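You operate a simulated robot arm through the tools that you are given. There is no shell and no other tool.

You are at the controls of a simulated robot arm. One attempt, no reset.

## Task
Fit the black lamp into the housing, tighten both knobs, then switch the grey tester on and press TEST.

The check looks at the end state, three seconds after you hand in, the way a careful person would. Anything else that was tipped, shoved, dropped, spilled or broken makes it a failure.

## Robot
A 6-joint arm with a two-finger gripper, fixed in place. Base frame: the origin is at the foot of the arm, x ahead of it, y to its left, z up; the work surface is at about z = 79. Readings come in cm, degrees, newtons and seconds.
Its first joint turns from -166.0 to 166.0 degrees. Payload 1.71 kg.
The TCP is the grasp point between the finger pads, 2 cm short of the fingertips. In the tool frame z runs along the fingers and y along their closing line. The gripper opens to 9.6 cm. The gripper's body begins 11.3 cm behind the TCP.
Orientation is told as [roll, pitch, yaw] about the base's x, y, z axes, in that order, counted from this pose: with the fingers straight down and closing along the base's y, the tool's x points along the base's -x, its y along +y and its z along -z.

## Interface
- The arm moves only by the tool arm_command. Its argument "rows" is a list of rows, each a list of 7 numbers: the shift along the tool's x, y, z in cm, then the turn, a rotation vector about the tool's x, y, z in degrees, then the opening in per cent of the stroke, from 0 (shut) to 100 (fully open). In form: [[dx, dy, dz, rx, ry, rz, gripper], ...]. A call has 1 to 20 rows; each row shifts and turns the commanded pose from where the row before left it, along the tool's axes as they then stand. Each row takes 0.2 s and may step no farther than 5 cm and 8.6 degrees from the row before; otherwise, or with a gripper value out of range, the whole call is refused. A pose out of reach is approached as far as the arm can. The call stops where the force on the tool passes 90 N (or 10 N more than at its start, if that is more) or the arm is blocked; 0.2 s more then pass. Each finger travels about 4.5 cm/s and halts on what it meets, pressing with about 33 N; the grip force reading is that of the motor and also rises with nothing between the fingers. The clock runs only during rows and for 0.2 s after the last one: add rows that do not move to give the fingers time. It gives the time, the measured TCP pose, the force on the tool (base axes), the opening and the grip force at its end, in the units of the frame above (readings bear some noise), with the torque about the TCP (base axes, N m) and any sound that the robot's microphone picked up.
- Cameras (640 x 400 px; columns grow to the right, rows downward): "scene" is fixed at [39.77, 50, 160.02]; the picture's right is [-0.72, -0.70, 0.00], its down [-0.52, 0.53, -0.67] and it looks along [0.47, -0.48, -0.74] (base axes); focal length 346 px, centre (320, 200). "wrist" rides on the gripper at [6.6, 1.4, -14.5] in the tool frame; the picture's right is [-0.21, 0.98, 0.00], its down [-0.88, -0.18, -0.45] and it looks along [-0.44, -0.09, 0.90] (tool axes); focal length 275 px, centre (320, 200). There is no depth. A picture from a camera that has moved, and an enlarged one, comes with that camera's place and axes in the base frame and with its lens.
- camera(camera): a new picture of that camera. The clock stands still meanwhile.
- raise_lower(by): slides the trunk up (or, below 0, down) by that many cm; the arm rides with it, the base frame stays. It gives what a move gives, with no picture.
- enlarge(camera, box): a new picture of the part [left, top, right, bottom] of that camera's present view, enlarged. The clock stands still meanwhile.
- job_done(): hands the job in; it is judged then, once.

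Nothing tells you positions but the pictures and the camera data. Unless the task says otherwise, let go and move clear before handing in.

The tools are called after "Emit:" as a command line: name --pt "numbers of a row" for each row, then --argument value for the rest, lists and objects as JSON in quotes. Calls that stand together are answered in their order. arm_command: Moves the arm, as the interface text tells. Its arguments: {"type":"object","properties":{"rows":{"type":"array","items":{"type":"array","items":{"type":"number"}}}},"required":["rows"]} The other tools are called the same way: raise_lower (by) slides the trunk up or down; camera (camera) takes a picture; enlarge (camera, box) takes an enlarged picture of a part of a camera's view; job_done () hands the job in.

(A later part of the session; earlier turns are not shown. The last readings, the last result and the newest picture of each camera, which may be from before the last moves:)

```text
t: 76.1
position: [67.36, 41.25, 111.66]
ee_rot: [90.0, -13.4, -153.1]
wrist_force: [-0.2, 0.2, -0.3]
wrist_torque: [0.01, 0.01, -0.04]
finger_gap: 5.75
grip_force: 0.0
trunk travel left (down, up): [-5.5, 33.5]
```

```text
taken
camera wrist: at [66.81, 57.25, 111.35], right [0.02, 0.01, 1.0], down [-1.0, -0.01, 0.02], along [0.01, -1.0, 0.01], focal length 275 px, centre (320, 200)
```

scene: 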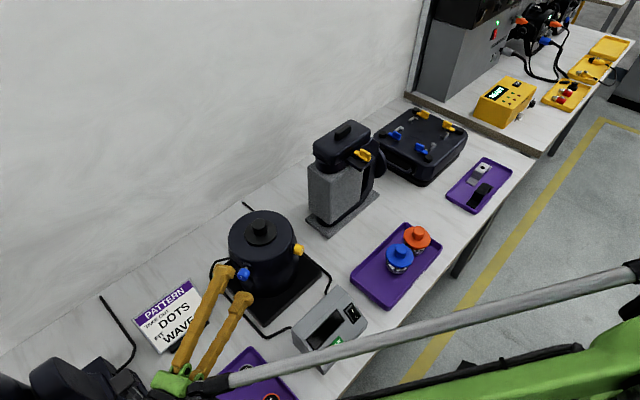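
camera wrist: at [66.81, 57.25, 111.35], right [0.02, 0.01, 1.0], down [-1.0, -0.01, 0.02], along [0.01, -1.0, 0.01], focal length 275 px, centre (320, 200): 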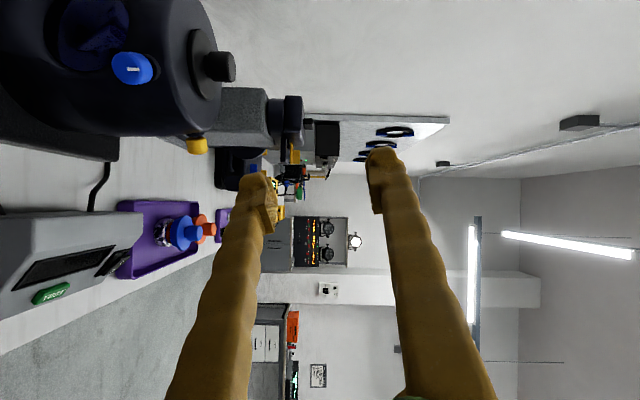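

The tool now faces the blue knob (yaw ≈ -63°). I'll unwind the roll here in free air to get a long clockwise stroke.

Emit:
arm_command --pt "0 0 0 0 0 -8.5 60" --pt "0 0 0 0 0 -8.5 60" --pt "0 0 0 0 0 -8.5 60" --pt "0 0 0 0 0 -8.5 60" --pt "0 0 0 0 0 -8.5 60" --pt "0 0 0 0 0 -8.5 60" --pt "0 0 0 0 0 -8.5 60" --pt "0 0 0 0 0 -8.5 60" --pt "0 0 0 0 0 -8.5 60" --pt "0 0 0 0 0 -8.5 60" --pt "0 0 0 0 0 -8.5 60" --pt "0 0 0 0 0 -8.5 60" --pt "0 0 0 0 0 -8.5 60" --pt "0 0 0 0 0 -8.5 60" --pt "0 0 0 0 0 -8.5 60" --pt "0 0 0 0 0 -8.5 60" --pt "0 0 0 0 0 -8.5 60" --pt "0 0 0 0 0 -8.5 60" --pt "0 0 0 0 0 -8.5 60" --pt "0 0 0 0 0 0 60"

Emit:
camera --camera "wrist"

```text
t: 80.3
position: [67.52, 41.2, 111.68]
ee_rot: [-90.1, -5.0, 27.0]
wrist_force: [-0.6, -0.6, 0.3]
wrist_torque: [0.01, 0.03, -0.01]
finger_gap: 5.77
grip_force: 0.1
trunk travel left (down, up): [-5.5, 33.5]
```

```text
taken
camera wrist: at [55.16, 51.29, 109.64], right [0.26, 0.13, -0.96], down [0.56, 0.79, 0.26], along [0.79, -0.6, 0.13], focal length 275 px, centre (320, 200)
```

wrist: 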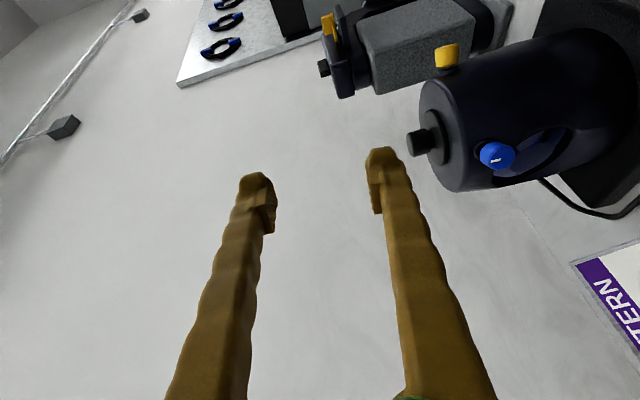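

Emit:
arm_command --pt "0 0 0 0 0 -8.5 60" --pt "0 0 0 0 0 -8.5 60" --pt "0 0 0 0 0 -8.5 60" --pt "0 0 0 0 0 -8.5 60" --pt "0 0 0 0 0 0 60"

Emit:
enlarge --camera "wrist" --box '[400, 0, 640, 240]'

```text
t: 81.5
position: [67.63, 41.11, 111.64]
ee_rot: [-90.0, 28.9, 27.0]
wrist_force: [-0.7, -0.1, 0.4]
wrist_torque: [-0.01, 0.01, -0.02]
finger_gap: 5.76
grip_force: 0.0
trunk travel left (down, up): [-5.5, 33.5]
```

```text
1.67 times, centred on (520, 120) of wrist
camera zoom: at [55.2, 51.25, 113.55], right [-0.26, -0.13, -0.96], down [0.56, 0.79, -0.26], along [0.79, -0.6, -0.13], focal length 459 px, centre (-13, 333)
```

zoom: 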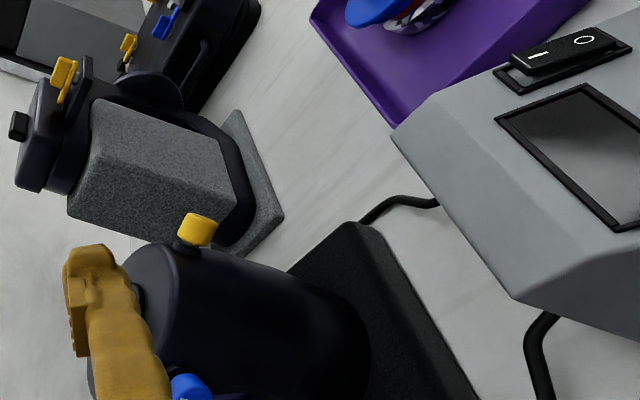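

Emit:
arm_command --pt "-2.54 -1.41 1.76 0 0 0 60" --pt "-2.54 -1.41 1.76 0 0 0 60" --pt "-1.88 3.39 0 0 0 0 60" --pt "-1.88 3.39 0 0 0 0 60" --pt "-1.88 3.39 0 0 0 0 60" --pt "-1.5 2.7 0 0 0 0 60" --pt "0 0 0 0 0 0 60" --pt "0 0 0 0 0 0 60"

Emit:
camera --camera "wrist"

Emit:
camera --camera "scene"

```text
t: 83.3
position: [74.3, 40.77, 96.68]
ee_rot: [-89.9, 28.9, 27.1]
wrist_force: [-0.1, 0.0, 0.1]
wrist_torque: [0.01, -0.01, -0.02]
finger_gap: 5.78
grip_force: 0.0
trunk travel left (down, up): [-5.5, 33.5]
```

```text
taken
camera wrist: at [61.98, 50.83, 98.59], right [-0.26, -0.13, -0.96], down [0.56, 0.79, -0.26], along [0.79, -0.6, -0.13], focal length 275 px, centre (320, 200)
```

wrist: 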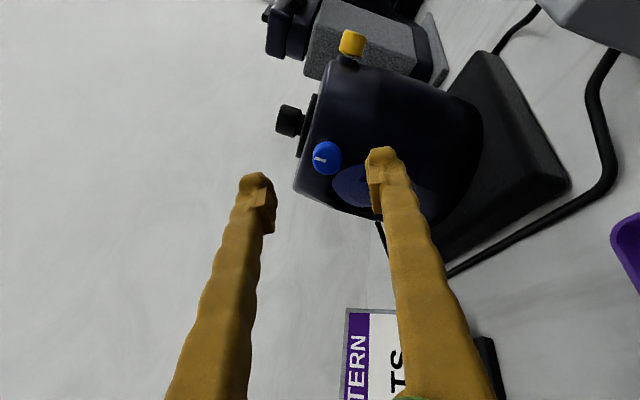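

```text
taken
```

scene: 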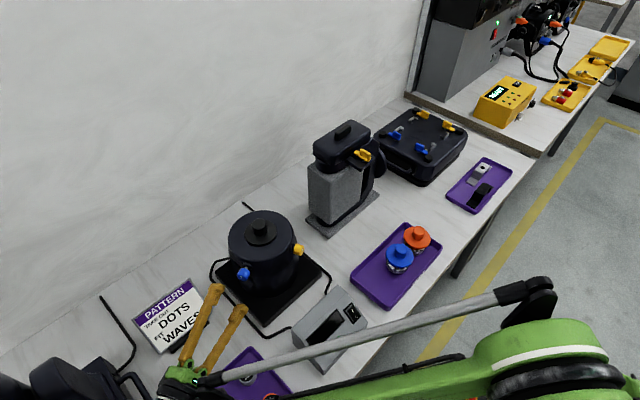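

Emit:
arm_command --pt "-0.16 0.43 0 0 0 0 60" --pt "0 0 1.5 0 0 0 60" --pt "0 0 1.5 0 0 0 60" --pt "0 0 0 0 0 0 60" --pt "0 0 0 0 0 0 60"

Emit:
enlarge --camera "wrist" --box '[230, 80, 430, 240]'

Emit:
enlarge --camera "scene" --box '[200, 230, 300, 320]'

```text
t: 84.5
position: [75.67, 38.1, 96.54]
ee_rot: [-90.0, 28.9, 27.2]
wrist_force: [-0.9, 0.4, 0.8]
wrist_torque: [-0.03, -0.02, -0.02]
finger_gap: 5.75
grip_force: 0.1
trunk travel left (down, up): [-5.5, 33.5]
```

```text
2.50 times, centred on (330, 160) of wrist
camera zoom: at [63.35, 48.16, 98.36], right [-0.26, -0.13, -0.96], down [0.56, 0.79, -0.26], along [0.79, -0.6, -0.13], focal length 688 px, centre (295, 300)
```

zoom: 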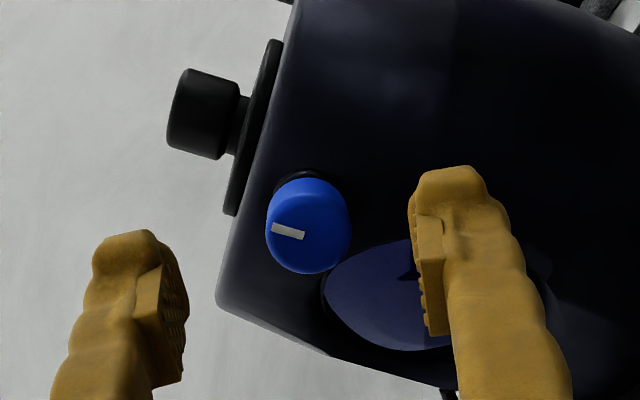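

```text
4.44 times, centred on (250, 275) of scene
camera zoom: at [39.77, 50.0, 160.02], right [-0.72, -0.7, 0.0], down [-0.52, 0.53, -0.67], along [0.47, -0.48, -0.74], focal length 1537 px, centre (631, -133)
```

zoom: 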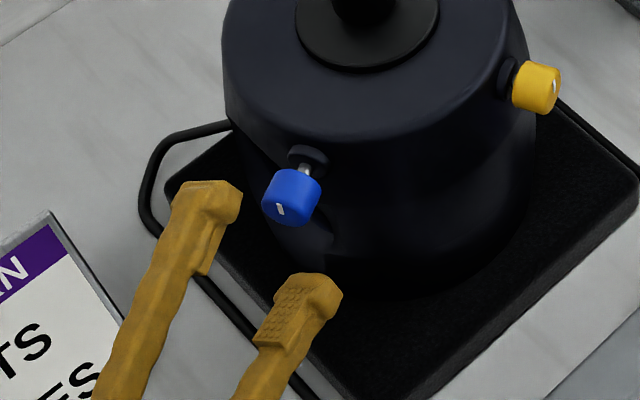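

Emit:
arm_command --pt "-0.19 0.35 0 0 0 0 60" --pt "0 0 1.5 0 0 0 60" --pt "0 0 1.5 0 0 0 60" --pt "0 0 0 0 0 0 60" --pt "0 0 0 0 0 0 50" --pt "0 0 0 0 0 0 40"

Emit:
enlarge --camera "wrist" --box '[230, 120, 410, 250]'

Emit:
enlarge --camera "scene" --box '[200, 230, 300, 320]'

```text
t: 85.9
position: [77.12, 35.22, 96.12]
ee_rot: [-90.0, 28.9, 27.0]
wrist_force: [0.4, -0.1, 0.8]
wrist_torque: [0.0, 0.04, -0.01]
finger_gap: 3.83
grip_force: 0.1
trunk travel left (down, up): [-5.5, 33.5]
```

```text
3.08 times, centred on (320, 185) of wrist
camera zoom: at [64.81, 45.33, 97.96], right [-0.26, -0.13, -0.96], down [0.56, 0.79, -0.26], along [0.79, -0.6, -0.13], focal length 847 px, centre (320, 246)
```

zoom: 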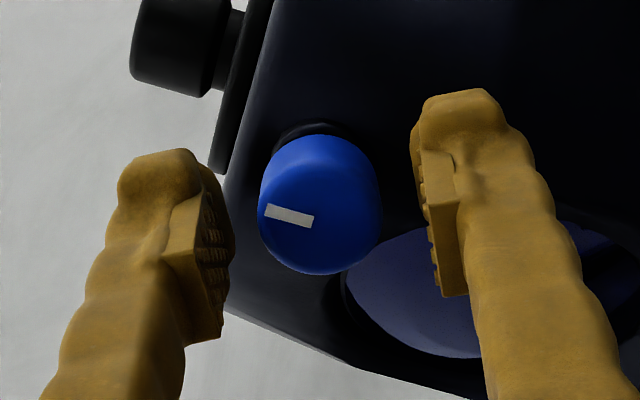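

```text
4.44 times, centred on (250, 275) of scene
camera zoom: at [39.77, 50.0, 160.02], right [-0.72, -0.7, 0.0], down [-0.52, 0.53, -0.67], along [0.47, -0.48, -0.74], focal length 1537 px, centre (631, -133)
```

zoom: 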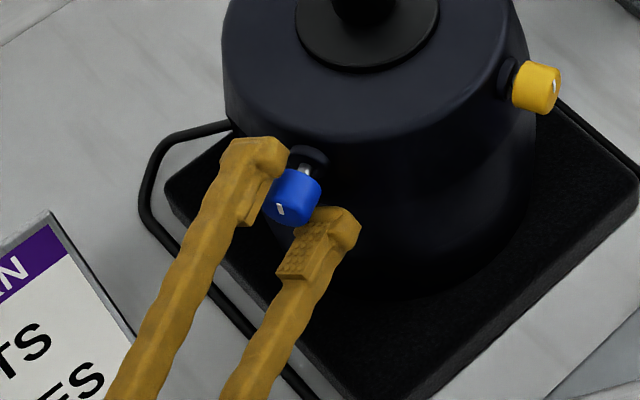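

Emit:
arm_command --pt "0 0 0 0 0 0 25" --pt "0 0 0 0 0 0 10" --pt "0 0 0 0 0 0 0" --pt "0 0 0 0 0 0 0" --pt "0 0 0 0 0 0 0"

Emit:
enlarge --camera "wrist" --box '[230, 120, 410, 250]'

```text
t: 87.1
position: [77.09, 35.16, 96.08]
ee_rot: [-90.0, 28.9, 27.0]
wrist_force: [0.1, -0.3, 1.0]
wrist_torque: [-0.04, -0.07, 0.02]
finger_gap: 2.21
grip_force: 34.9
trunk travel left (down, up): [-5.5, 33.5]
```

```text
3.08 times, centred on (320, 185) of wrist
camera zoom: at [64.81, 45.33, 97.96], right [-0.26, -0.13, -0.96], down [0.56, 0.79, -0.26], along [0.79, -0.6, -0.13], focal length 847 px, centre (320, 246)
```

zoom: 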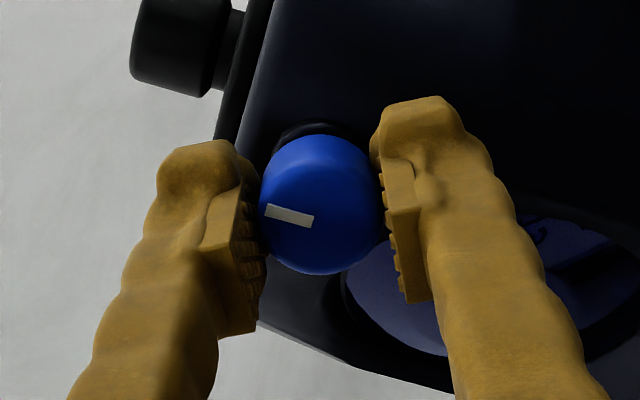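

Clean grip with no side load. Turning clockwise with feed.

Emit:
arm_command --pt "0 0 0.011 0 0 8 0" --pt "0 0 0.011 0 0 8 0" --pt "0 0 0.011 0 0 8 0" --pt "0 0 0.011 0 0 8 0" --pt "0 0 0.011 0 0 8 0" --pt "0 0 0.011 0 0 8 0" --pt "0 0 0.011 0 0 8 0" --pt "0 0 0.011 0 0 8 0" --pt "0 0 0 0 0 0 0"

Emit:
enlarge --camera "wrist" --box '[230, 120, 410, 250]'

```text
t: 89.1
position: [77.04, 35.15, 95.93]
ee_rot: [-89.9, -35.2, 26.9]
wrist_force: [-3.4, -11.2, -6.6]
wrist_torque: [0.09, 0.06, -0.19]
finger_gap: 2.21
grip_force: 34.7
trunk travel left (down, up): [-5.5, 33.5]
```

```text
3.08 times, centred on (320, 185) of wrist
camera zoom: at [66.35, 46.16, 91.05], right [0.65, 0.33, -0.68], down [0.34, 0.67, 0.66], along [0.68, -0.66, 0.32], focal length 847 px, centre (320, 246)
```

zoom: 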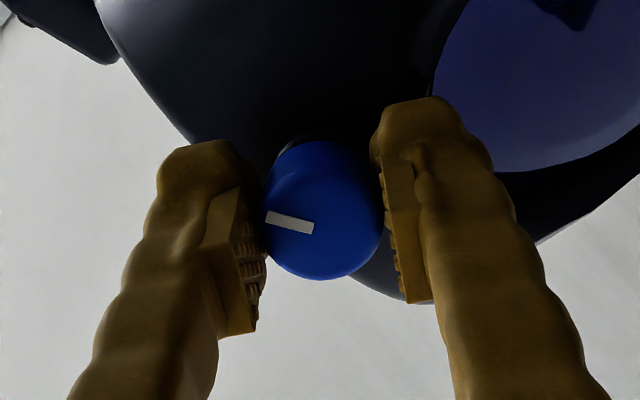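

Emit:
arm_command --pt "0 0 0.04 0 0 8 0" --pt "0 0 0.012 0 0 8 0" --pt "0 0 0.012 0 0 8 0" --pt "0 0 0.012 0 0 8 0" --pt "0 0 0.012 0 0 8 0" --pt "0 0 0.012 0 0 8 0" --pt "0 0 0.012 0 0 8 0" --pt "0 0 0.012 0 0 8 0" --pt "0 0 0 0 0 0 0"

Emit:
enlarge --camera "wrist" --box '[230, 120, 410, 250]'

```text
t: 91.1
position: [77.14, 35.12, 96.08]
ee_rot: [89.8, -80.8, -152.8]
wrist_force: [0.3, -7.5, -7.7]
wrist_torque: [0.13, 0.05, -0.01]
finger_gap: 2.21
grip_force: 35.4
trunk travel left (down, up): [-5.5, 33.5]
```

```text
3.08 times, centred on (320, 185) of wrist
camera zoom: at [72.68, 49.31, 89.69], right [0.83, 0.42, 0.36], down [-0.49, 0.25, 0.84], along [0.27, -0.87, 0.41], focal length 847 px, centre (320, 246)
```

zoom: 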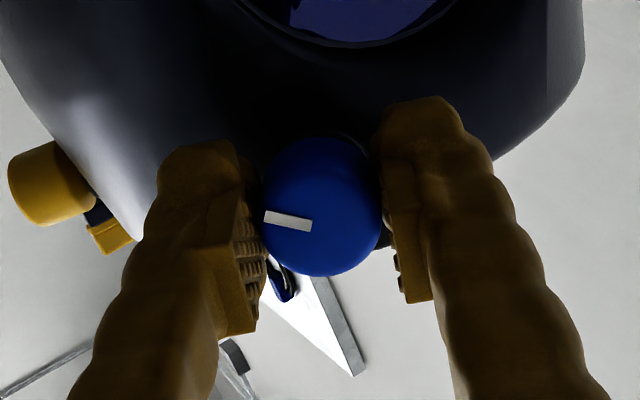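

Emit:
arm_command --pt "0 0 0.03 0 0 8 0" --pt "0 0 0.012 0 0 8 0" --pt "0 0 0.012 0 0 8 0" --pt "0 0 0.012 0 0 8 0" --pt "0 0 0.012 0 0 8 0" --pt "0 0 0.012 0 0 8 0" --pt "0 0 0.012 0 0 8 0" --pt "0 0 0.012 0 0 8 0" --pt "0 0 0 0 0 0 0"

Emit:
enlarge --camera "wrist" --box '[230, 120, 410, 250]'

```text
t: 93.1
position: [76.95, 35.1, 96.13]
ee_rot: [90.0, -16.8, -153.0]
wrist_force: [21.3, 1.7, 26.0]
wrist_torque: [-0.24, -0.16, 0.27]
finger_gap: 2.19
grip_force: 35.3
trunk travel left (down, up): [-5.5, 33.5]
```

```text
3.08 times, centred on (320, 185) of wrist
camera zoom: at [76.36, 51.1, 95.46], right [0.08, 0.04, 1.0], down [-1.0, -0.01, 0.08], along [0.01, -1.0, 0.04], focal length 847 px, centre (320, 246)
```

zoom: 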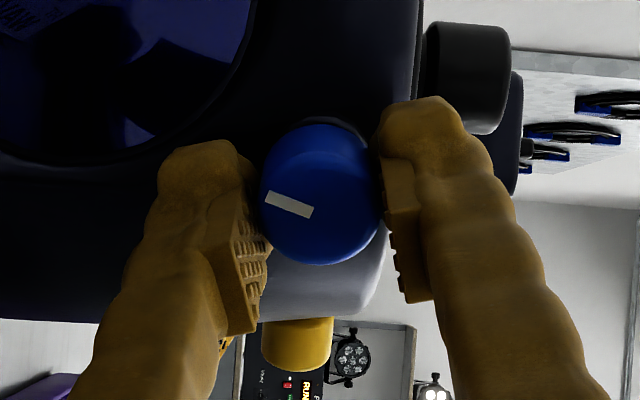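

Emit:
arm_command --pt "0.054 0.131 0.03 0 0 0 0" --pt "0 0 0.012 0 0 8 0" --pt "0 0 0.012 0 0 8 0" --pt "0 0 0.012 0 0 8 0" --pt "0 0 0.012 0 0 8 0" --pt "0 0 0.012 0 0 8 0" --pt "0 0 0.012 0 0 8 0" --pt "0 0 0.012 0 0 8 0" --pt "0 0 0 0 0 0 0"

Emit:
enlarge --camera "wrist" --box '[230, 120, 410, 250]'

```text
t: 95.1
position: [77.09, 35.28, 95.96]
ee_rot: [95.6, -6.0, -153.8]
wrist_force: [0.5, -21.8, -33.7]
wrist_torque: [0.45, 0.24, -0.04]
finger_gap: 2.19
grip_force: 34.6
out of reach, approached as far as the arm can: row 3, 4, 5, 6, 7, 8
trunk travel left (down, up): [-5.5, 33.5]
```

```text
3.08 times, centred on (320, 185) of wrist
camera zoom: at [76.52, 51.28, 95.12], right [-0.14, 0.04, 0.99], down [-0.99, -0.02, -0.14], along [0.01, -1.0, 0.04], focal length 847 px, centre (320, 246)
```

zoom: 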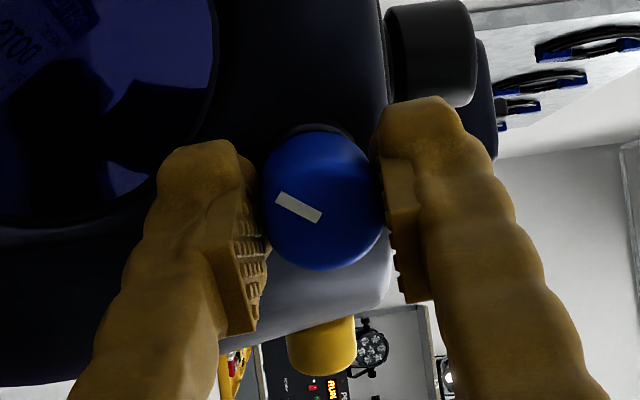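

The wrist roll limit is reached at ~+84° here (about 200° turned). I'll release, back off slightly, and unwind further the other way.

Emit:
arm_command --pt "0 0 0 0 0 0 30" --pt "0 0 0 0 0 0 50" --pt "0 0 0 0 0 0 60" --pt "0 0 -1 0 0 0 60" --pt "0 0 -1 0 0 0 60" --pt "0 0 -1 0 0 0 60" --pt "0 0 0 0 0 0 60"

Emit:
enlarge --camera "scene" --box '[200, 230, 300, 320]'

```text
t: 96.7
position: [75.66, 38.04, 95.99]
ee_rot: [95.9, -5.9, -153.7]
wrist_force: [-0.9, 0.0, -0.4]
wrist_torque: [-0.04, 0.03, -0.05]
finger_gap: 5.78
grip_force: 0.0
trunk travel left (down, up): [-5.5, 33.5]
```

```text
4.44 times, centred on (250, 275) of scene
camera zoom: at [39.77, 50.0, 160.02], right [-0.72, -0.7, 0.0], down [-0.52, 0.53, -0.67], along [0.47, -0.48, -0.74], focal length 1537 px, centre (631, -133)
```

zoom: 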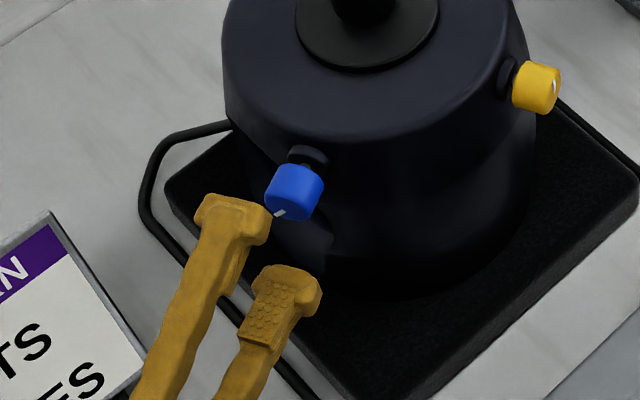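

Emit:
arm_command --pt "0 0 0 0 0 -8.5 60" --pt "0 0 0 0 0 -8.5 60" --pt "0 0 0 0 0 -8.5 60" --pt "0 0 0 0 0 -8.5 60" --pt "0 0 0 0 0 -8.5 60" --pt "0 0 0 0 0 -8.5 60" --pt "0 0 0 0 0 -8.5 60" --pt "0 0 0 0 0 -8.5 60" --pt "0 0 0 0 0 -8.5 60" --pt "0 0 0 0 0 -8.5 60" --pt "0 0 0 0 0 -8.5 60" --pt "0 0 0 0 0 -8.5 60" --pt "0 0 0 0 0 -8.5 60" --pt "0 0 0 0 0 -8.5 60" --pt "0 0 0 0 0 -8.5 60" --pt "0 0 0 0 0 -8.5 60" --pt "0 0 0 0 0 -8.5 60" --pt "0 0 0 0 0 -8.5 60" --pt "0 0 0 0 0 -8.5 60" --pt "0 0 0 0 0 -8.5 60"

```text
t: 100.9
position: [75.49, 37.86, 95.83]
ee_rot: [-95.9, -3.8, 27.2]
wrist_force: [0.3, 0.5, -0.3]
wrist_torque: [0.0, -0.03, 0.0]
finger_gap: 5.75
grip_force: 0.1
trunk travel left (down, up): [-5.5, 33.5]
```

Emit:
arm_command --pt "0 0 0 -5.9 0.4 0 60" --pt "0 0 0 0 0 -8.5 60" --pt "0 0 0 0 0 -8.5 60" --pt "0 0 0 0 0 -8.5 60" --pt "0 0 0 0 0 -8.5 60" --pt "0 0 0 0 0 -8.5 60" --pt "0 0 0 0 0 -8.5 60" --pt "0 0 0 0 0 -8.5 60" --pt "0 0 0 0 0 -8.5 60" --pt "0 0 0 0 0 -8.5 60" --pt "0 0 0 0 0 -8.5 60" --pt "0 0 0 0 0 0 60"

Emit:
enlarge --camera "wrist" --box '[230, 80, 430, 240]'

```text
t: 103.5
position: [75.63, 37.99, 95.86]
ee_rot: [-89.5, 81.0, 27.3]
wrist_force: [0.3, 0.0, -0.3]
wrist_torque: [0.01, 0.0, -0.03]
finger_gap: 5.74
grip_force: 0.0
trunk travel left (down, up): [-5.5, 33.5]
```

```text
2.50 times, centred on (330, 160) of wrist
camera zoom: at [66.92, 49.96, 101.93], right [-0.83, -0.42, -0.36], down [0.08, 0.54, -0.84], along [0.55, -0.73, -0.42], focal length 688 px, centre (295, 300)
```

zoom: 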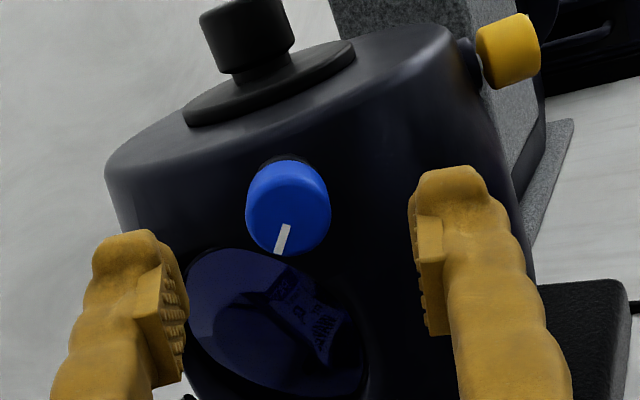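

Plenty of stroke now (roll -171°). The blue mark points down, about half-way. Re-approach and grip.

Emit:
arm_command --pt "0.24 -0.07 0 0 0 0 60" --pt "0 0 1.6 0 0 0 60" --pt "0 0 1.5 0 0 0 60" --pt "0 0 0 0 0 0 50" --pt "0 0 0 0 0 0 40" --pt "0 0 0 0 0 0 25" --pt "0 0 0 0 0 0 10" --pt "0 0 0 0 0 0 0" --pt "0 0 0 0 0 0 0" --pt "0 0 0 0 0 0 0"

Emit:
enlarge --camera "wrist" --box '[230, 120, 410, 250]'

```text
t: 105.7
position: [77.08, 35.26, 95.99]
ee_rot: [-89.9, 80.9, 27.2]
wrist_force: [37.6, 16.9, 11.5]
wrist_torque: [-0.06, -0.01, 0.54]
finger_gap: 2.19
grip_force: 35.2
trunk travel left (down, up): [-5.5, 33.5]
```

```text
3.08 times, centred on (320, 185) of wrist
camera zoom: at [68.3, 47.27, 102.21], right [-0.83, -0.42, -0.36], down [0.08, 0.54, -0.84], along [0.55, -0.73, -0.42], focal length 847 px, centre (320, 246)
```

zoom: 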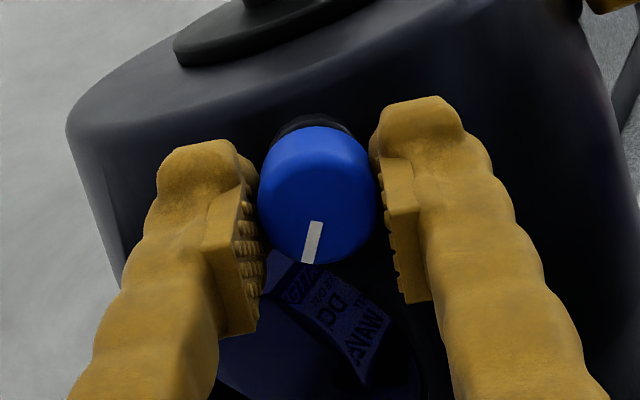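

Emit:
arm_command --pt "0.02 -0.17 0 0 0 0 0" --pt "0 0 0.011 0 0 8 0" --pt "0 0 0.011 0 0 8 0" --pt "0 0 0.011 0 0 8 0" --pt "0 0 0.011 0 0 8 0" --pt "0 0 0.011 0 0 8 0" --pt "0 0 0.011 0 0 8 0" --pt "0 0 0.011 0 0 8 0" --pt "0 0 0 0 0 0 0"

Emit:
enlarge --camera "wrist" --box '[230, 120, 410, 250]'

```text
t: 107.7
position: [77.03, 35.18, 96.05]
ee_rot: [-89.9, 24.9, 26.9]
wrist_force: [-13.4, 4.3, -11.6]
wrist_torque: [0.13, -0.01, -0.18]
finger_gap: 2.23
grip_force: 35.3
trunk travel left (down, up): [-5.5, 33.5]
```

```text
3.08 times, centred on (320, 185) of wrist
camera zoom: at [64.78, 45.31, 97.51], right [-0.2, -0.1, -0.97], down [0.58, 0.79, -0.2], along [0.79, -0.6, -0.1], focal length 847 px, centre (320, 246)
```

zoom: 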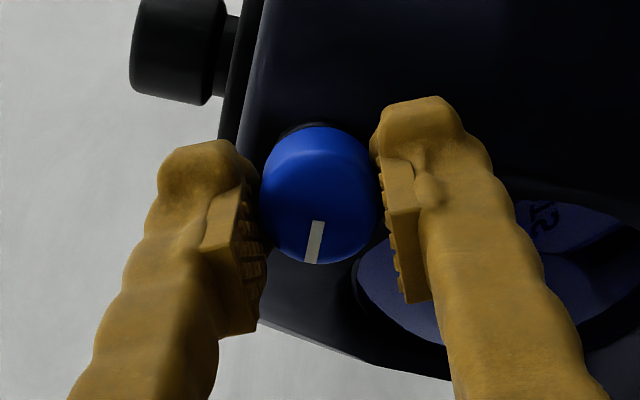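

Emit:
arm_command --pt "0 0 0 0 0 8 0" --pt "0 0 0 0 0 8 0" --pt "0 0 0.011 0 0 8 0" --pt "0 0 0.011 0 0 8 0" --pt "0 0 0.011 0 0 8 0" --pt "0 0 0.011 0 0 8 0" --pt "0 0 0.011 0 0 8 0" --pt "0 0 0 0 0 0 0"

Emit:
enlarge --camera "wrist" --box '[230, 120, 410, 250]'

```text
t: 109.5
position: [77.26, 35.21, 96.08]
ee_rot: [-89.9, -31.2, 26.8]
wrist_force: [-5.4, -5.1, -13.3]
wrist_torque: [0.2, 0.1, -0.16]
finger_gap: 2.2
grip_force: 35.5
trunk travel left (down, up): [-5.5, 33.5]
```

```text
3.08 times, centred on (320, 185) of wrist
camera zoom: at [66.3, 46.08, 91.53], right [0.61, 0.31, -0.73], down [0.38, 0.69, 0.61], along [0.7, -0.65, 0.3], focal length 847 px, centre (320, 246)
```

zoom: 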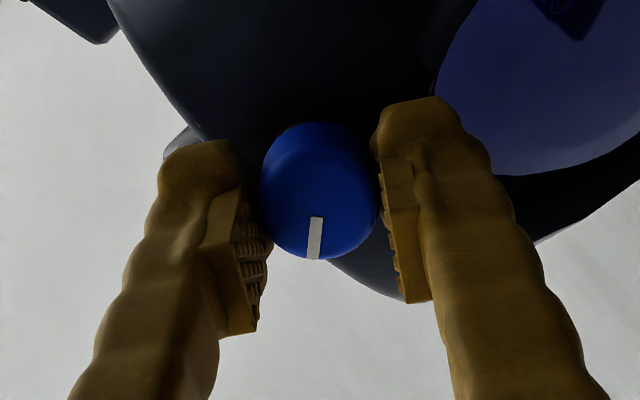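

Emit:
arm_command --pt "0 0 0.011 0 0 8 0" --pt "0 0 0.011 0 0 8 0" --pt "0 0 0.011 0 0 8 0" --pt "0 0 0.011 0 0 8 0" --pt "0 0 0.011 0 0 8 0" --pt "0 0 0.011 0 0 8 0" --pt "0 0 0 0 0 0 0"

Emit:
enlarge --camera "wrist" --box '[230, 120, 410, 250]'

```text
t: 111.1
position: [77.19, 35.1, 96.15]
ee_rot: [-90.0, -79.1, 26.7]
wrist_force: [-14.4, -3.3, 11.2]
wrist_torque: [-0.36, 0.15, -0.15]
finger_gap: 2.17
grip_force: 35.2
trunk travel left (down, up): [-5.5, 33.5]
```

```text
3.08 times, centred on (320, 185) of wrist
camera zoom: at [70.77, 48.21, 89.44], right [0.89, 0.45, 0.02], down [-0.22, 0.39, 0.9], along [0.4, -0.8, 0.44], focal length 847 px, centre (320, 246)
```

zoom: 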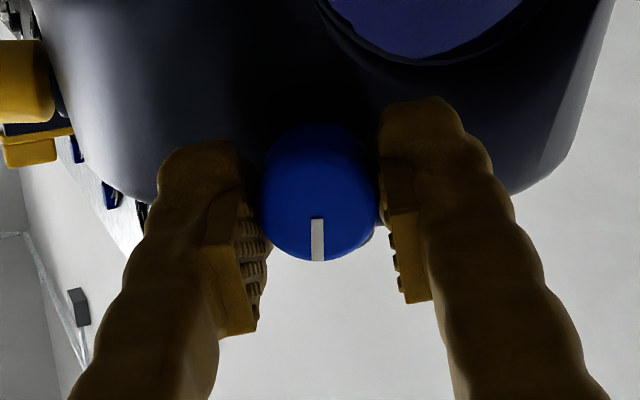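

Resistance torque ~0.3 Nm appears with the mark up, same as yellow. A bit more to confirm the stop.

Emit:
arm_command --pt "0 0 0 0 0 8 0" --pt "0 0 0 0 0 8 0" --pt "0 0 0 0 0 8 0"

Emit:
enlarge --camera "wrist" --box '[230, 120, 410, 250]'

```text
t: 111.9
position: [77.29, 35.06, 96.26]
ee_rot: [89.5, -76.8, -152.7]
wrist_force: [-21.9, -11.7, -1.8]
wrist_torque: [-0.05, 0.14, -0.29]
finger_gap: 2.17
grip_force: 35.4
trunk travel left (down, up): [-5.5, 33.5]
```

```text
3.08 times, centred on (320, 185) of wrist
camera zoom: at [73.16, 49.43, 90.03], right [0.81, 0.41, 0.42], down [-0.54, 0.22, 0.81], along [0.24, -0.89, 0.4], focal length 847 px, centre (320, 246)
```

zoom: 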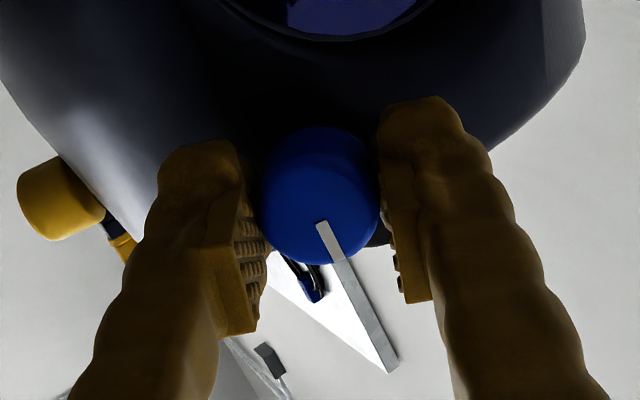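

Emit:
arm_command --pt "0.05 0.1 0 0 0 8 0" --pt "0 0 0 0 0 8 0" --pt "0 0 0 0 0 8 0" --pt "0 0 0 0 0 8 0"

Emit:
enlarge --camera "wrist" --box '[230, 120, 410, 250]'

```text
t: 112.9
position: [77.13, 35.04, 96.06]
ee_rot: [89.8, -44.8, -152.9]
wrist_force: [-33.7, -17.6, -21.4]
wrist_torque: [0.21, 0.37, -0.4]
finger_gap: 2.2
grip_force: 34.9
trunk travel left (down, up): [-5.5, 33.5]
```

```text
3.08 times, centred on (320, 185) of wrist
camera zoom: at [75.65, 50.68, 92.43], right [0.49, 0.24, 0.84], down [-0.87, 0.06, 0.49], along [0.07, -0.97, 0.24], focal length 847 px, centre (320, 246)
```

zoom: 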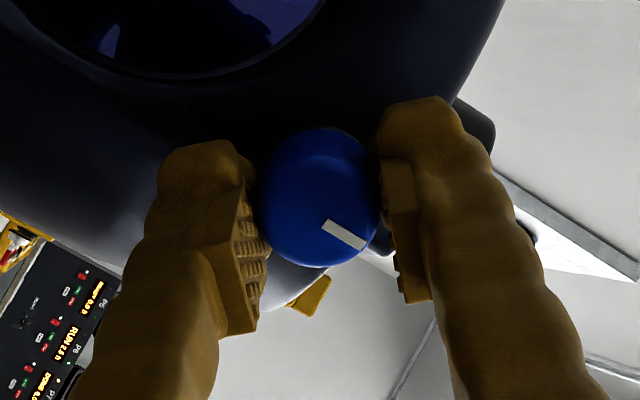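

The blue knob now stays put while the fingers slip: it's at its stop. Releasing and retreating.

Emit:
arm_command --pt "0 0 0 0 0 0 15" --pt "0 0 0 0 0 0 35" --pt "0 0 0 0 0 0 60" --pt "0 0 0 0 0 0 60" --pt "0 0 -2 0 0 0 60" --pt "0 0 -3 0 0 0 60" --pt "0 0 -3 0 0 0 60" --pt "-2.8 2.8 0 0 0 0 60" --pt "-2.8 2.8 0 0 0 0 60" --pt "-2.8 2.8 0 0 0 0 60" --pt "-2.8 2.8 0 0 0 0 60" --pt "0 0 0 0 0 0 60"

Emit:
enlarge --camera "scene" --box '[200, 190, 340, 320]'

Emit:
camera --camera "scene"

```text
t: 115.5
position: [73.78, 42.31, 111.69]
ee_rot: [89.9, -44.9, -153.0]
wrist_force: [-0.1, 1.2, 0.7]
wrist_torque: [0.03, 0.01, -0.01]
finger_gap: 5.76
grip_force: 0.0
trunk travel left (down, up): [-5.5, 33.5]
```

```text
3.08 times, centred on (270, 255) of scene
camera zoom: at [39.77, 50.0, 160.02], right [-0.72, -0.7, 0.0], down [-0.52, 0.53, -0.67], along [0.47, -0.48, -0.74], focal length 1064 px, centre (474, 31)
```

zoom: 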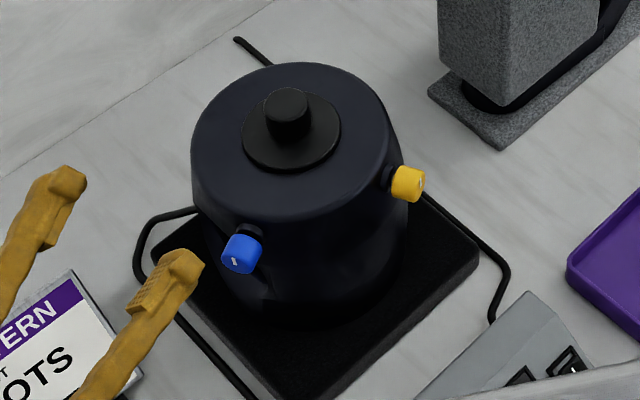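

```text
taken
```

scene: 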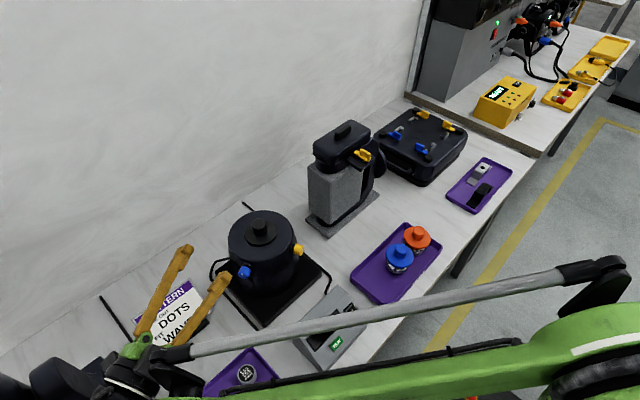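

Both knobs are at their stops and nothing else moved. Next: raise the trunk back, bring the tool vertical, and inspect the tester up close.

Emit:
raise_lower --by 12

Emit:
arm_command --pt "0 0 -2 0 0 -8 60" --pt "0 0 -2 0 0 -8 60" --pt "0 0 -2 0 0 -8 60" --pt "0 0 0 0 0 -7 60" --pt "0 0 0 0 0 -7 60" --pt "0 0 0 0 0 -7 60" --pt "0 0 0 0 8 0 60" --pt "0 0 0 0 8 0 60" --pt "0 0 0 0 8 0 60" --pt "0 0 0 0 8 0 60" --pt "0 0 0 0 8 0 60" --pt "0 0 0 0 8 0 60" --pt "0 0 0 0 0 0 60"

Emit:
camera --camera "scene"

```text
t: 117.0
position: [73.84, 42.38, 123.67]
ee_rot: [89.9, -45.0, -152.9]
wrist_force: [-0.6, 0.1, -0.2]
wrist_torque: [-0.03, 0.0, -0.01]
finger_gap: 5.76
grip_force: 0.1
trunk travel left (down, up): [-17.5, 21.5]
```

```text
t: 119.8
position: [71.15, 47.77, 123.72]
ee_rot: [0.2, -41.7, -63.2]
wrist_force: [0.3, -0.5, -0.2]
wrist_torque: [0.03, 0.0, 0.05]
finger_gap: 5.77
grip_force: 0.1
trunk travel left (down, up): [-17.5, 21.5]
```

```text
taken
```

scene: 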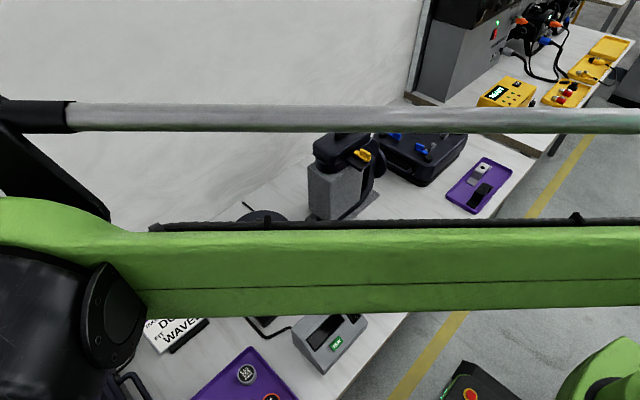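

Emit:
arm_command --pt "0 0 0 0 8.3 0 40" --pt "0 0 0 0 8.3 0 20" --pt "0 0 0 0 8.3 0 0" --pt "0 0 0 0 8.3 0 0" --pt "0 0 0 0 8.3 0 0" --pt "0 0 0 0 0 -7.9 0" --pt "0 0 0 0 0 -7.9 0" --pt "0 0 0 0 0 -7.9 0" --pt "0 0 0 0 0 -7.9 0" --pt "0 0 0 0 0 -7.9 0" --pt "0 0 0 0 0 -7.9 0" --pt "0 0 0 0 0 -7.9 0" --pt "0 0 0 0 0 -7.9 0" --pt "0 0 0 0 0 0 0" --pt "0 0 0 0 0 0 0"

Emit:
camera --camera "scene"

```text
t: 123.0
position: [70.98, 47.57, 123.75]
ee_rot: [-0.3, -0.2, 0.0]
wrist_force: [-0.5, -0.2, 0.3]
wrist_torque: [0.01, 0.06, 0.03]
finger_gap: 0.0
grip_force: 29.7
trunk travel left (down, up): [-17.5, 21.5]
```

```text
taken
```

scene: 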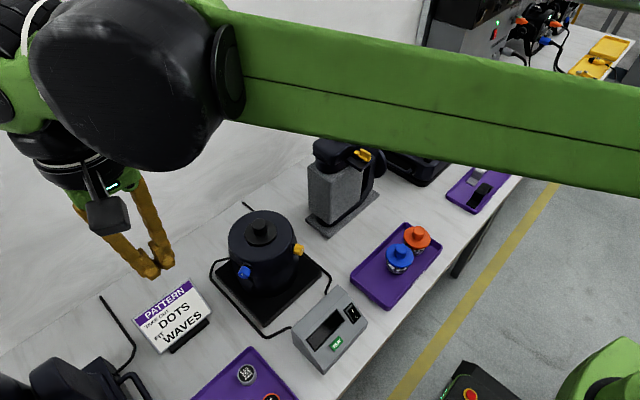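

Emit:
arm_command --pt "1.62 -3.2 2.46 0 0 0 0" --pt "1.62 -3.2 2.46 0 0 0 0" --pt "1.62 -3.2 2.46 0 0 0 0" --pt "1.62 -3.2 2.46 0 0 0 0" --pt "1.62 -3.2 2.46 0 0 0 0" --pt "1.62 -3.2 2.46 0 0 0 0" --pt "1.62 -3.2 2.46 0 0 0 0" --pt "1.62 -3.2 2.46 0 0 0 0" --pt "0 0 0 0 0 0 0" --pt "0 0 0 0 0 0 0"

Emit:
camera --camera "wrist"

Emit:
enlarge --camera "scene" --box '[280, 270, 390, 390]'

```text
t: 125.2
position: [58.41, 21.74, 104.14]
ee_rot: [-0.4, -0.2, 0.1]
wrist_force: [-1.0, 0.1, 0.1]
wrist_torque: [0.03, 0.0, -0.02]
finger_gap: 0.0
grip_force: 29.1
trunk travel left (down, up): [-17.5, 21.5]
```

```text
taken
camera wrist: at [51.65, 23.33, 118.47], right [0.2, 0.98, 0.0], down [0.87, -0.18, 0.45], along [0.44, -0.1, -0.89], focal length 275 px, centre (320, 200)
```

wrist: 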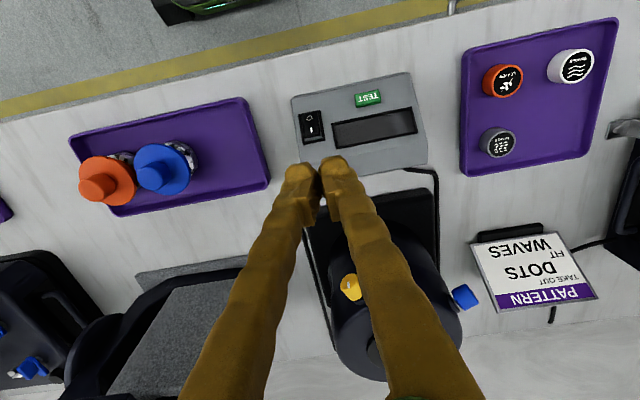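

```text
3.33 times, centred on (335, 330) of scene
camera zoom: at [39.77, 50.0, 160.02], right [-0.72, -0.7, 0.0], down [-0.52, 0.53, -0.67], along [0.47, -0.48, -0.74], focal length 1153 px, centre (270, -233)
```

zoom: 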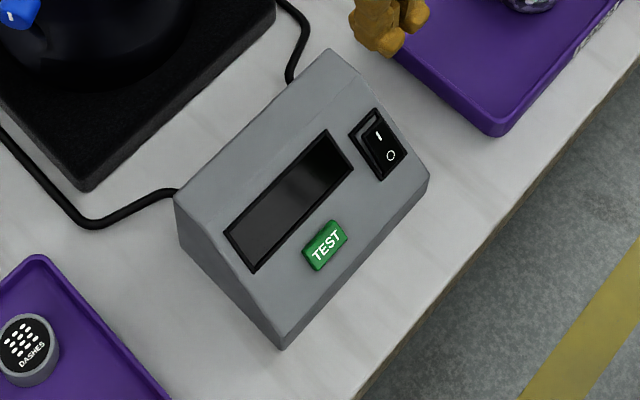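

Emit:
enlarge --camera "wrist" --box '[285, 65, 435, 175]'

Emit:
enlarge --camera "wrist" --box '[290, 95, 340, 155]'

Emit:
enlarge --camera "scene" --box '[335, 295, 375, 335]'

```text
3.64 times, centred on (360, 120) of wrist
camera zoom: at [51.65, 23.33, 118.47], right [0.2, 0.98, 0.0], down [0.87, -0.18, 0.45], along [0.44, -0.1, -0.89], focal length 1001 px, centre (174, 491)
```

zoom: 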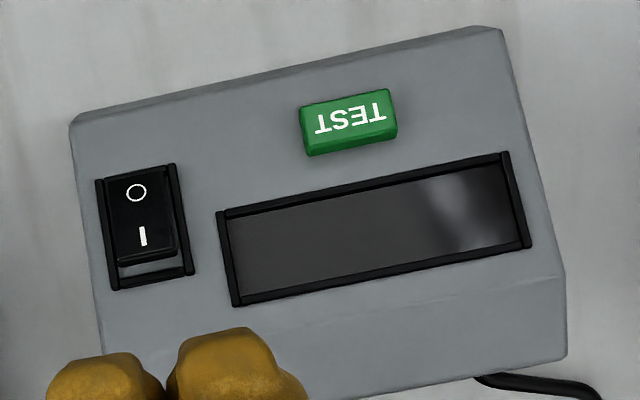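

```text
6.67 times, centred on (315, 125) of wrist
camera zoom: at [51.65, 23.33, 118.47], right [0.2, 0.98, 0.0], down [0.87, -0.18, 0.45], along [0.44, -0.1, -0.89], focal length 1835 px, centre (353, 700)
```

zoom: 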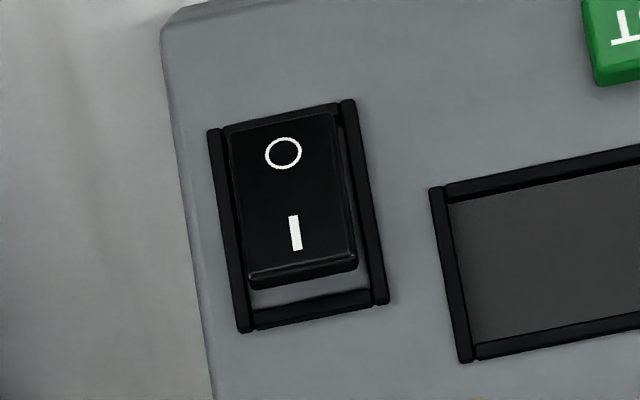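

```text
10.00 times, centred on (355, 315) of scene
camera zoom: at [39.77, 50.0, 160.02], right [-0.72, -0.7, 0.0], down [-0.52, 0.53, -0.67], along [0.47, -0.48, -0.74], focal length 3459 px, centre (-30, -950)
```

zoom: 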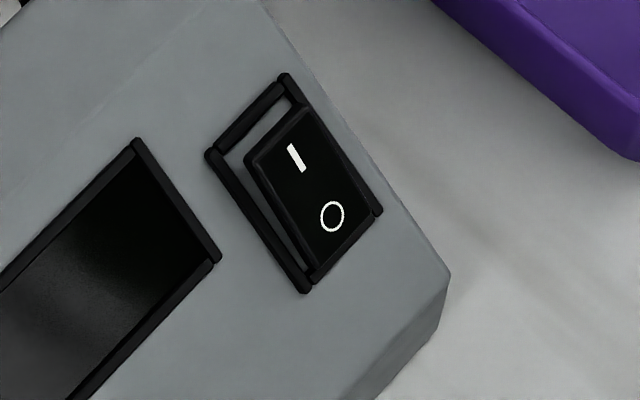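

The rocker is clearly at O (its I end, away from the robot, stands raised). I'll tilt the closed fingers ~40° to be normal to the panel and stand off in front of the I end.

Emit:
arm_command --pt "0 0 0 0 -8 0 0" --pt "0 0 0 0 -8 0 0" --pt "0 0 0 0 -8 0 0" --pt "0 0 0 0 -8 0 0" --pt "0 0 0 0 -8 0 0" --pt "3.0 -0.26 1.5 0 0 0 0" --pt "3.0 -0.26 1.5 0 0 0 0" --pt "3.0 -0.26 1.5 0 0 0 0" --pt "3.0 -0.26 1.5 0 0 0 0" --pt "0 0 0 0 0 0 0" --pt "0 0 0 0 0 0 0"

Emit:
camera --camera "wrist"

Emit:
enlarge --camera "scene" --box '[280, 250, 410, 390]'

```text
t: 127.6
position: [53.11, 20.94, 91.54]
ee_rot: [-0.4, -40.4, 0.4]
wrist_force: [0.4, -0.1, 0.3]
wrist_torque: [-0.02, 0.0, 0.0]
finger_gap: 0.01
grip_force: 29.5
trunk travel left (down, up): [-17.5, 21.5]
```

```text
taken
camera wrist: at [38.77, 22.48, 98.23], right [0.16, 0.98, 0.13], down [0.38, -0.18, 0.91], along [0.91, -0.09, -0.4], focal length 275 px, centre (320, 200)
```

wrist: 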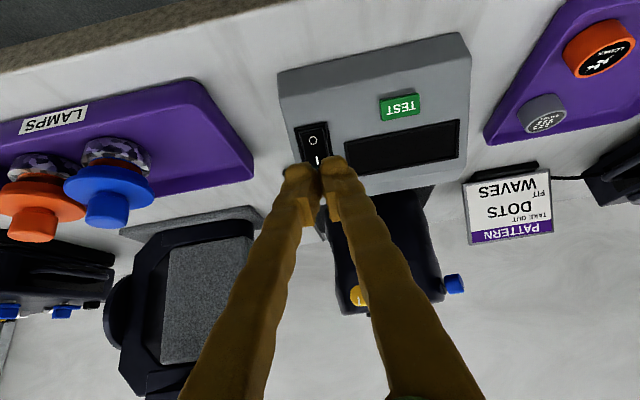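

```text
2.86 times, centred on (345, 320) of scene
camera zoom: at [39.77, 50.0, 160.02], right [-0.72, -0.7, 0.0], down [-0.52, 0.53, -0.67], along [0.47, -0.48, -0.74], focal length 988 px, centre (249, -143)
```

zoom: 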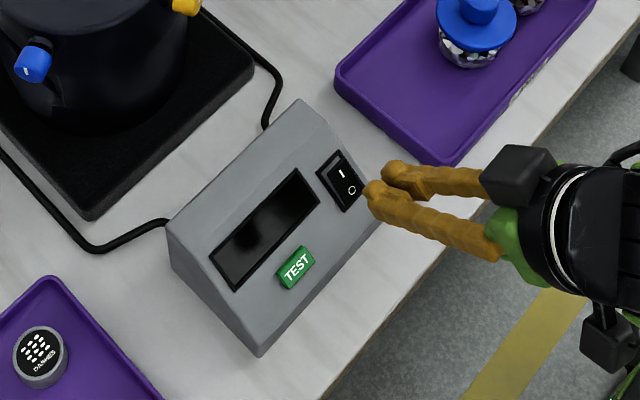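

I mark triangulates to (58.5, 20.7, 86.0) and TEST to (56.6, 27.9, 83.8). Aligning and advancing to just short of the rocker.

Emit:
arm_command --pt "-0.37 -0.24 0 0 0 0 0" --pt "0 0 2 0 0 0 0" --pt "0 0 2 0 0 0 0" --pt "0 0 0.5 0 0 0 0" --pt "0 0 0 0 0 0 0" --pt "0 0 0 0 0 0 0"

Emit:
enlarge --camera "wrist" --box '[250, 80, 420, 200]'

Emit:
enlarge --camera "scene" --box '[320, 280, 390, 340]'

```text
t: 129.0
position: [56.19, 20.51, 88.63]
ee_rot: [-0.4, -40.3, 0.4]
wrist_force: [-0.5, 0.9, 0.7]
wrist_torque: [0.0, 0.0, -0.05]
finger_gap: 0.01
grip_force: 29.9
trunk travel left (down, up): [-17.5, 21.5]
```

```text
3.33 times, centred on (335, 140) of wrist
camera zoom: at [41.75, 22.06, 95.33], right [0.16, 0.98, 0.13], down [0.38, -0.18, 0.91], along [0.91, -0.09, -0.4], focal length 918 px, centre (270, 400)
```

zoom: 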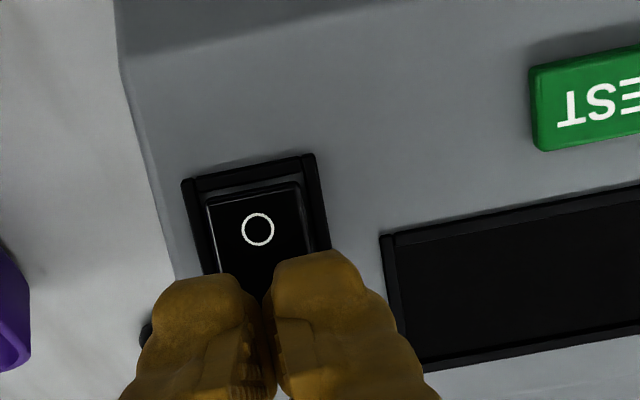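

```text
6.67 times, centred on (355, 310) of scene
camera zoom: at [39.77, 50.0, 160.02], right [-0.72, -0.7, 0.0], down [-0.52, 0.53, -0.67], along [0.47, -0.48, -0.74], focal length 2306 px, centre (87, -533)
```

zoom: 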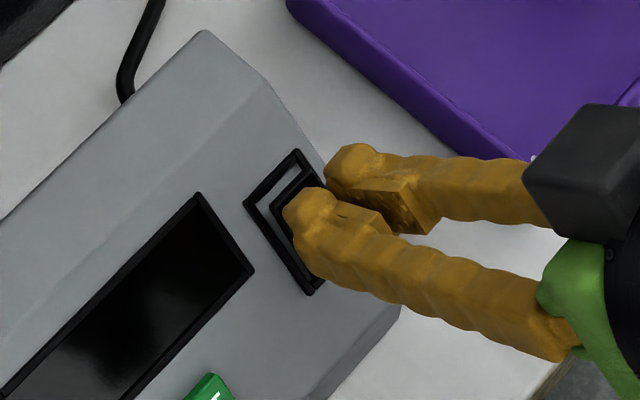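

The closed pair of fingertips is wider than the rocker, so I'll press with only one finger: open ~3 cm and shift so the +y finger lines up with the rocker while the other hangs off the tester's side.

Emit:
arm_command --pt "0 0 -1.5 0 0 0 0" --pt "0 -1.15 0 0 0 0 15" --pt "0 -1.15 0 0 0 0 33" --pt "0 0 0 0 0 0 33" --pt "0 0 0 0 0 0 33"

Emit:
enlarge --camera "wrist" --box '[230, 80, 430, 220]'

Emit:
enlarge --camera "scene" --box '[320, 280, 390, 340]'

```text
t: 130.2
position: [55.1, 18.08, 89.75]
ee_rot: [-0.4, -40.2, 0.4]
wrist_force: [-0.1, -0.3, 0.1]
wrist_torque: [0.0, 0.0, 0.05]
finger_gap: 3.17
grip_force: 0.1
trunk travel left (down, up): [-17.5, 21.5]
```

```text
2.86 times, centred on (330, 150) of wrist
camera zoom: at [40.8, 19.63, 96.54], right [0.16, 0.98, 0.13], down [0.38, -0.18, 0.91], along [0.91, -0.09, -0.4], focal length 786 px, centre (291, 343)
```

zoom: 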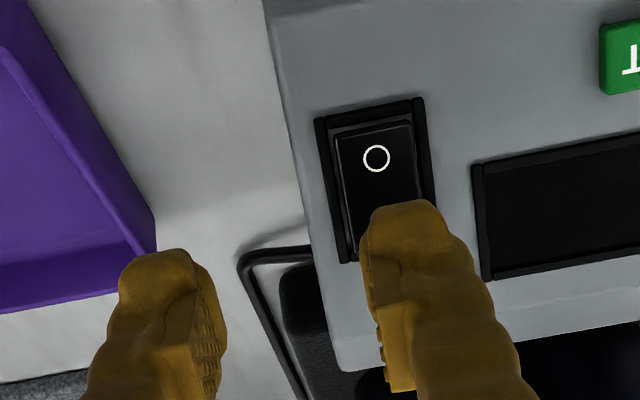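

```text
6.67 times, centred on (355, 310) of scene
camera zoom: at [39.77, 50.0, 160.02], right [-0.72, -0.7, 0.0], down [-0.52, 0.53, -0.67], along [0.47, -0.48, -0.74], focal length 2306 px, centre (87, -533)
```

zoom: 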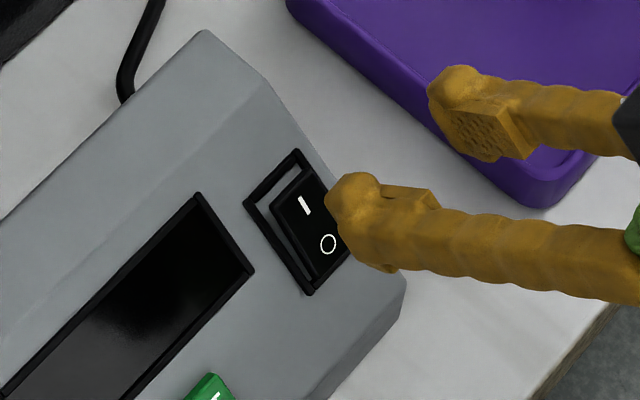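

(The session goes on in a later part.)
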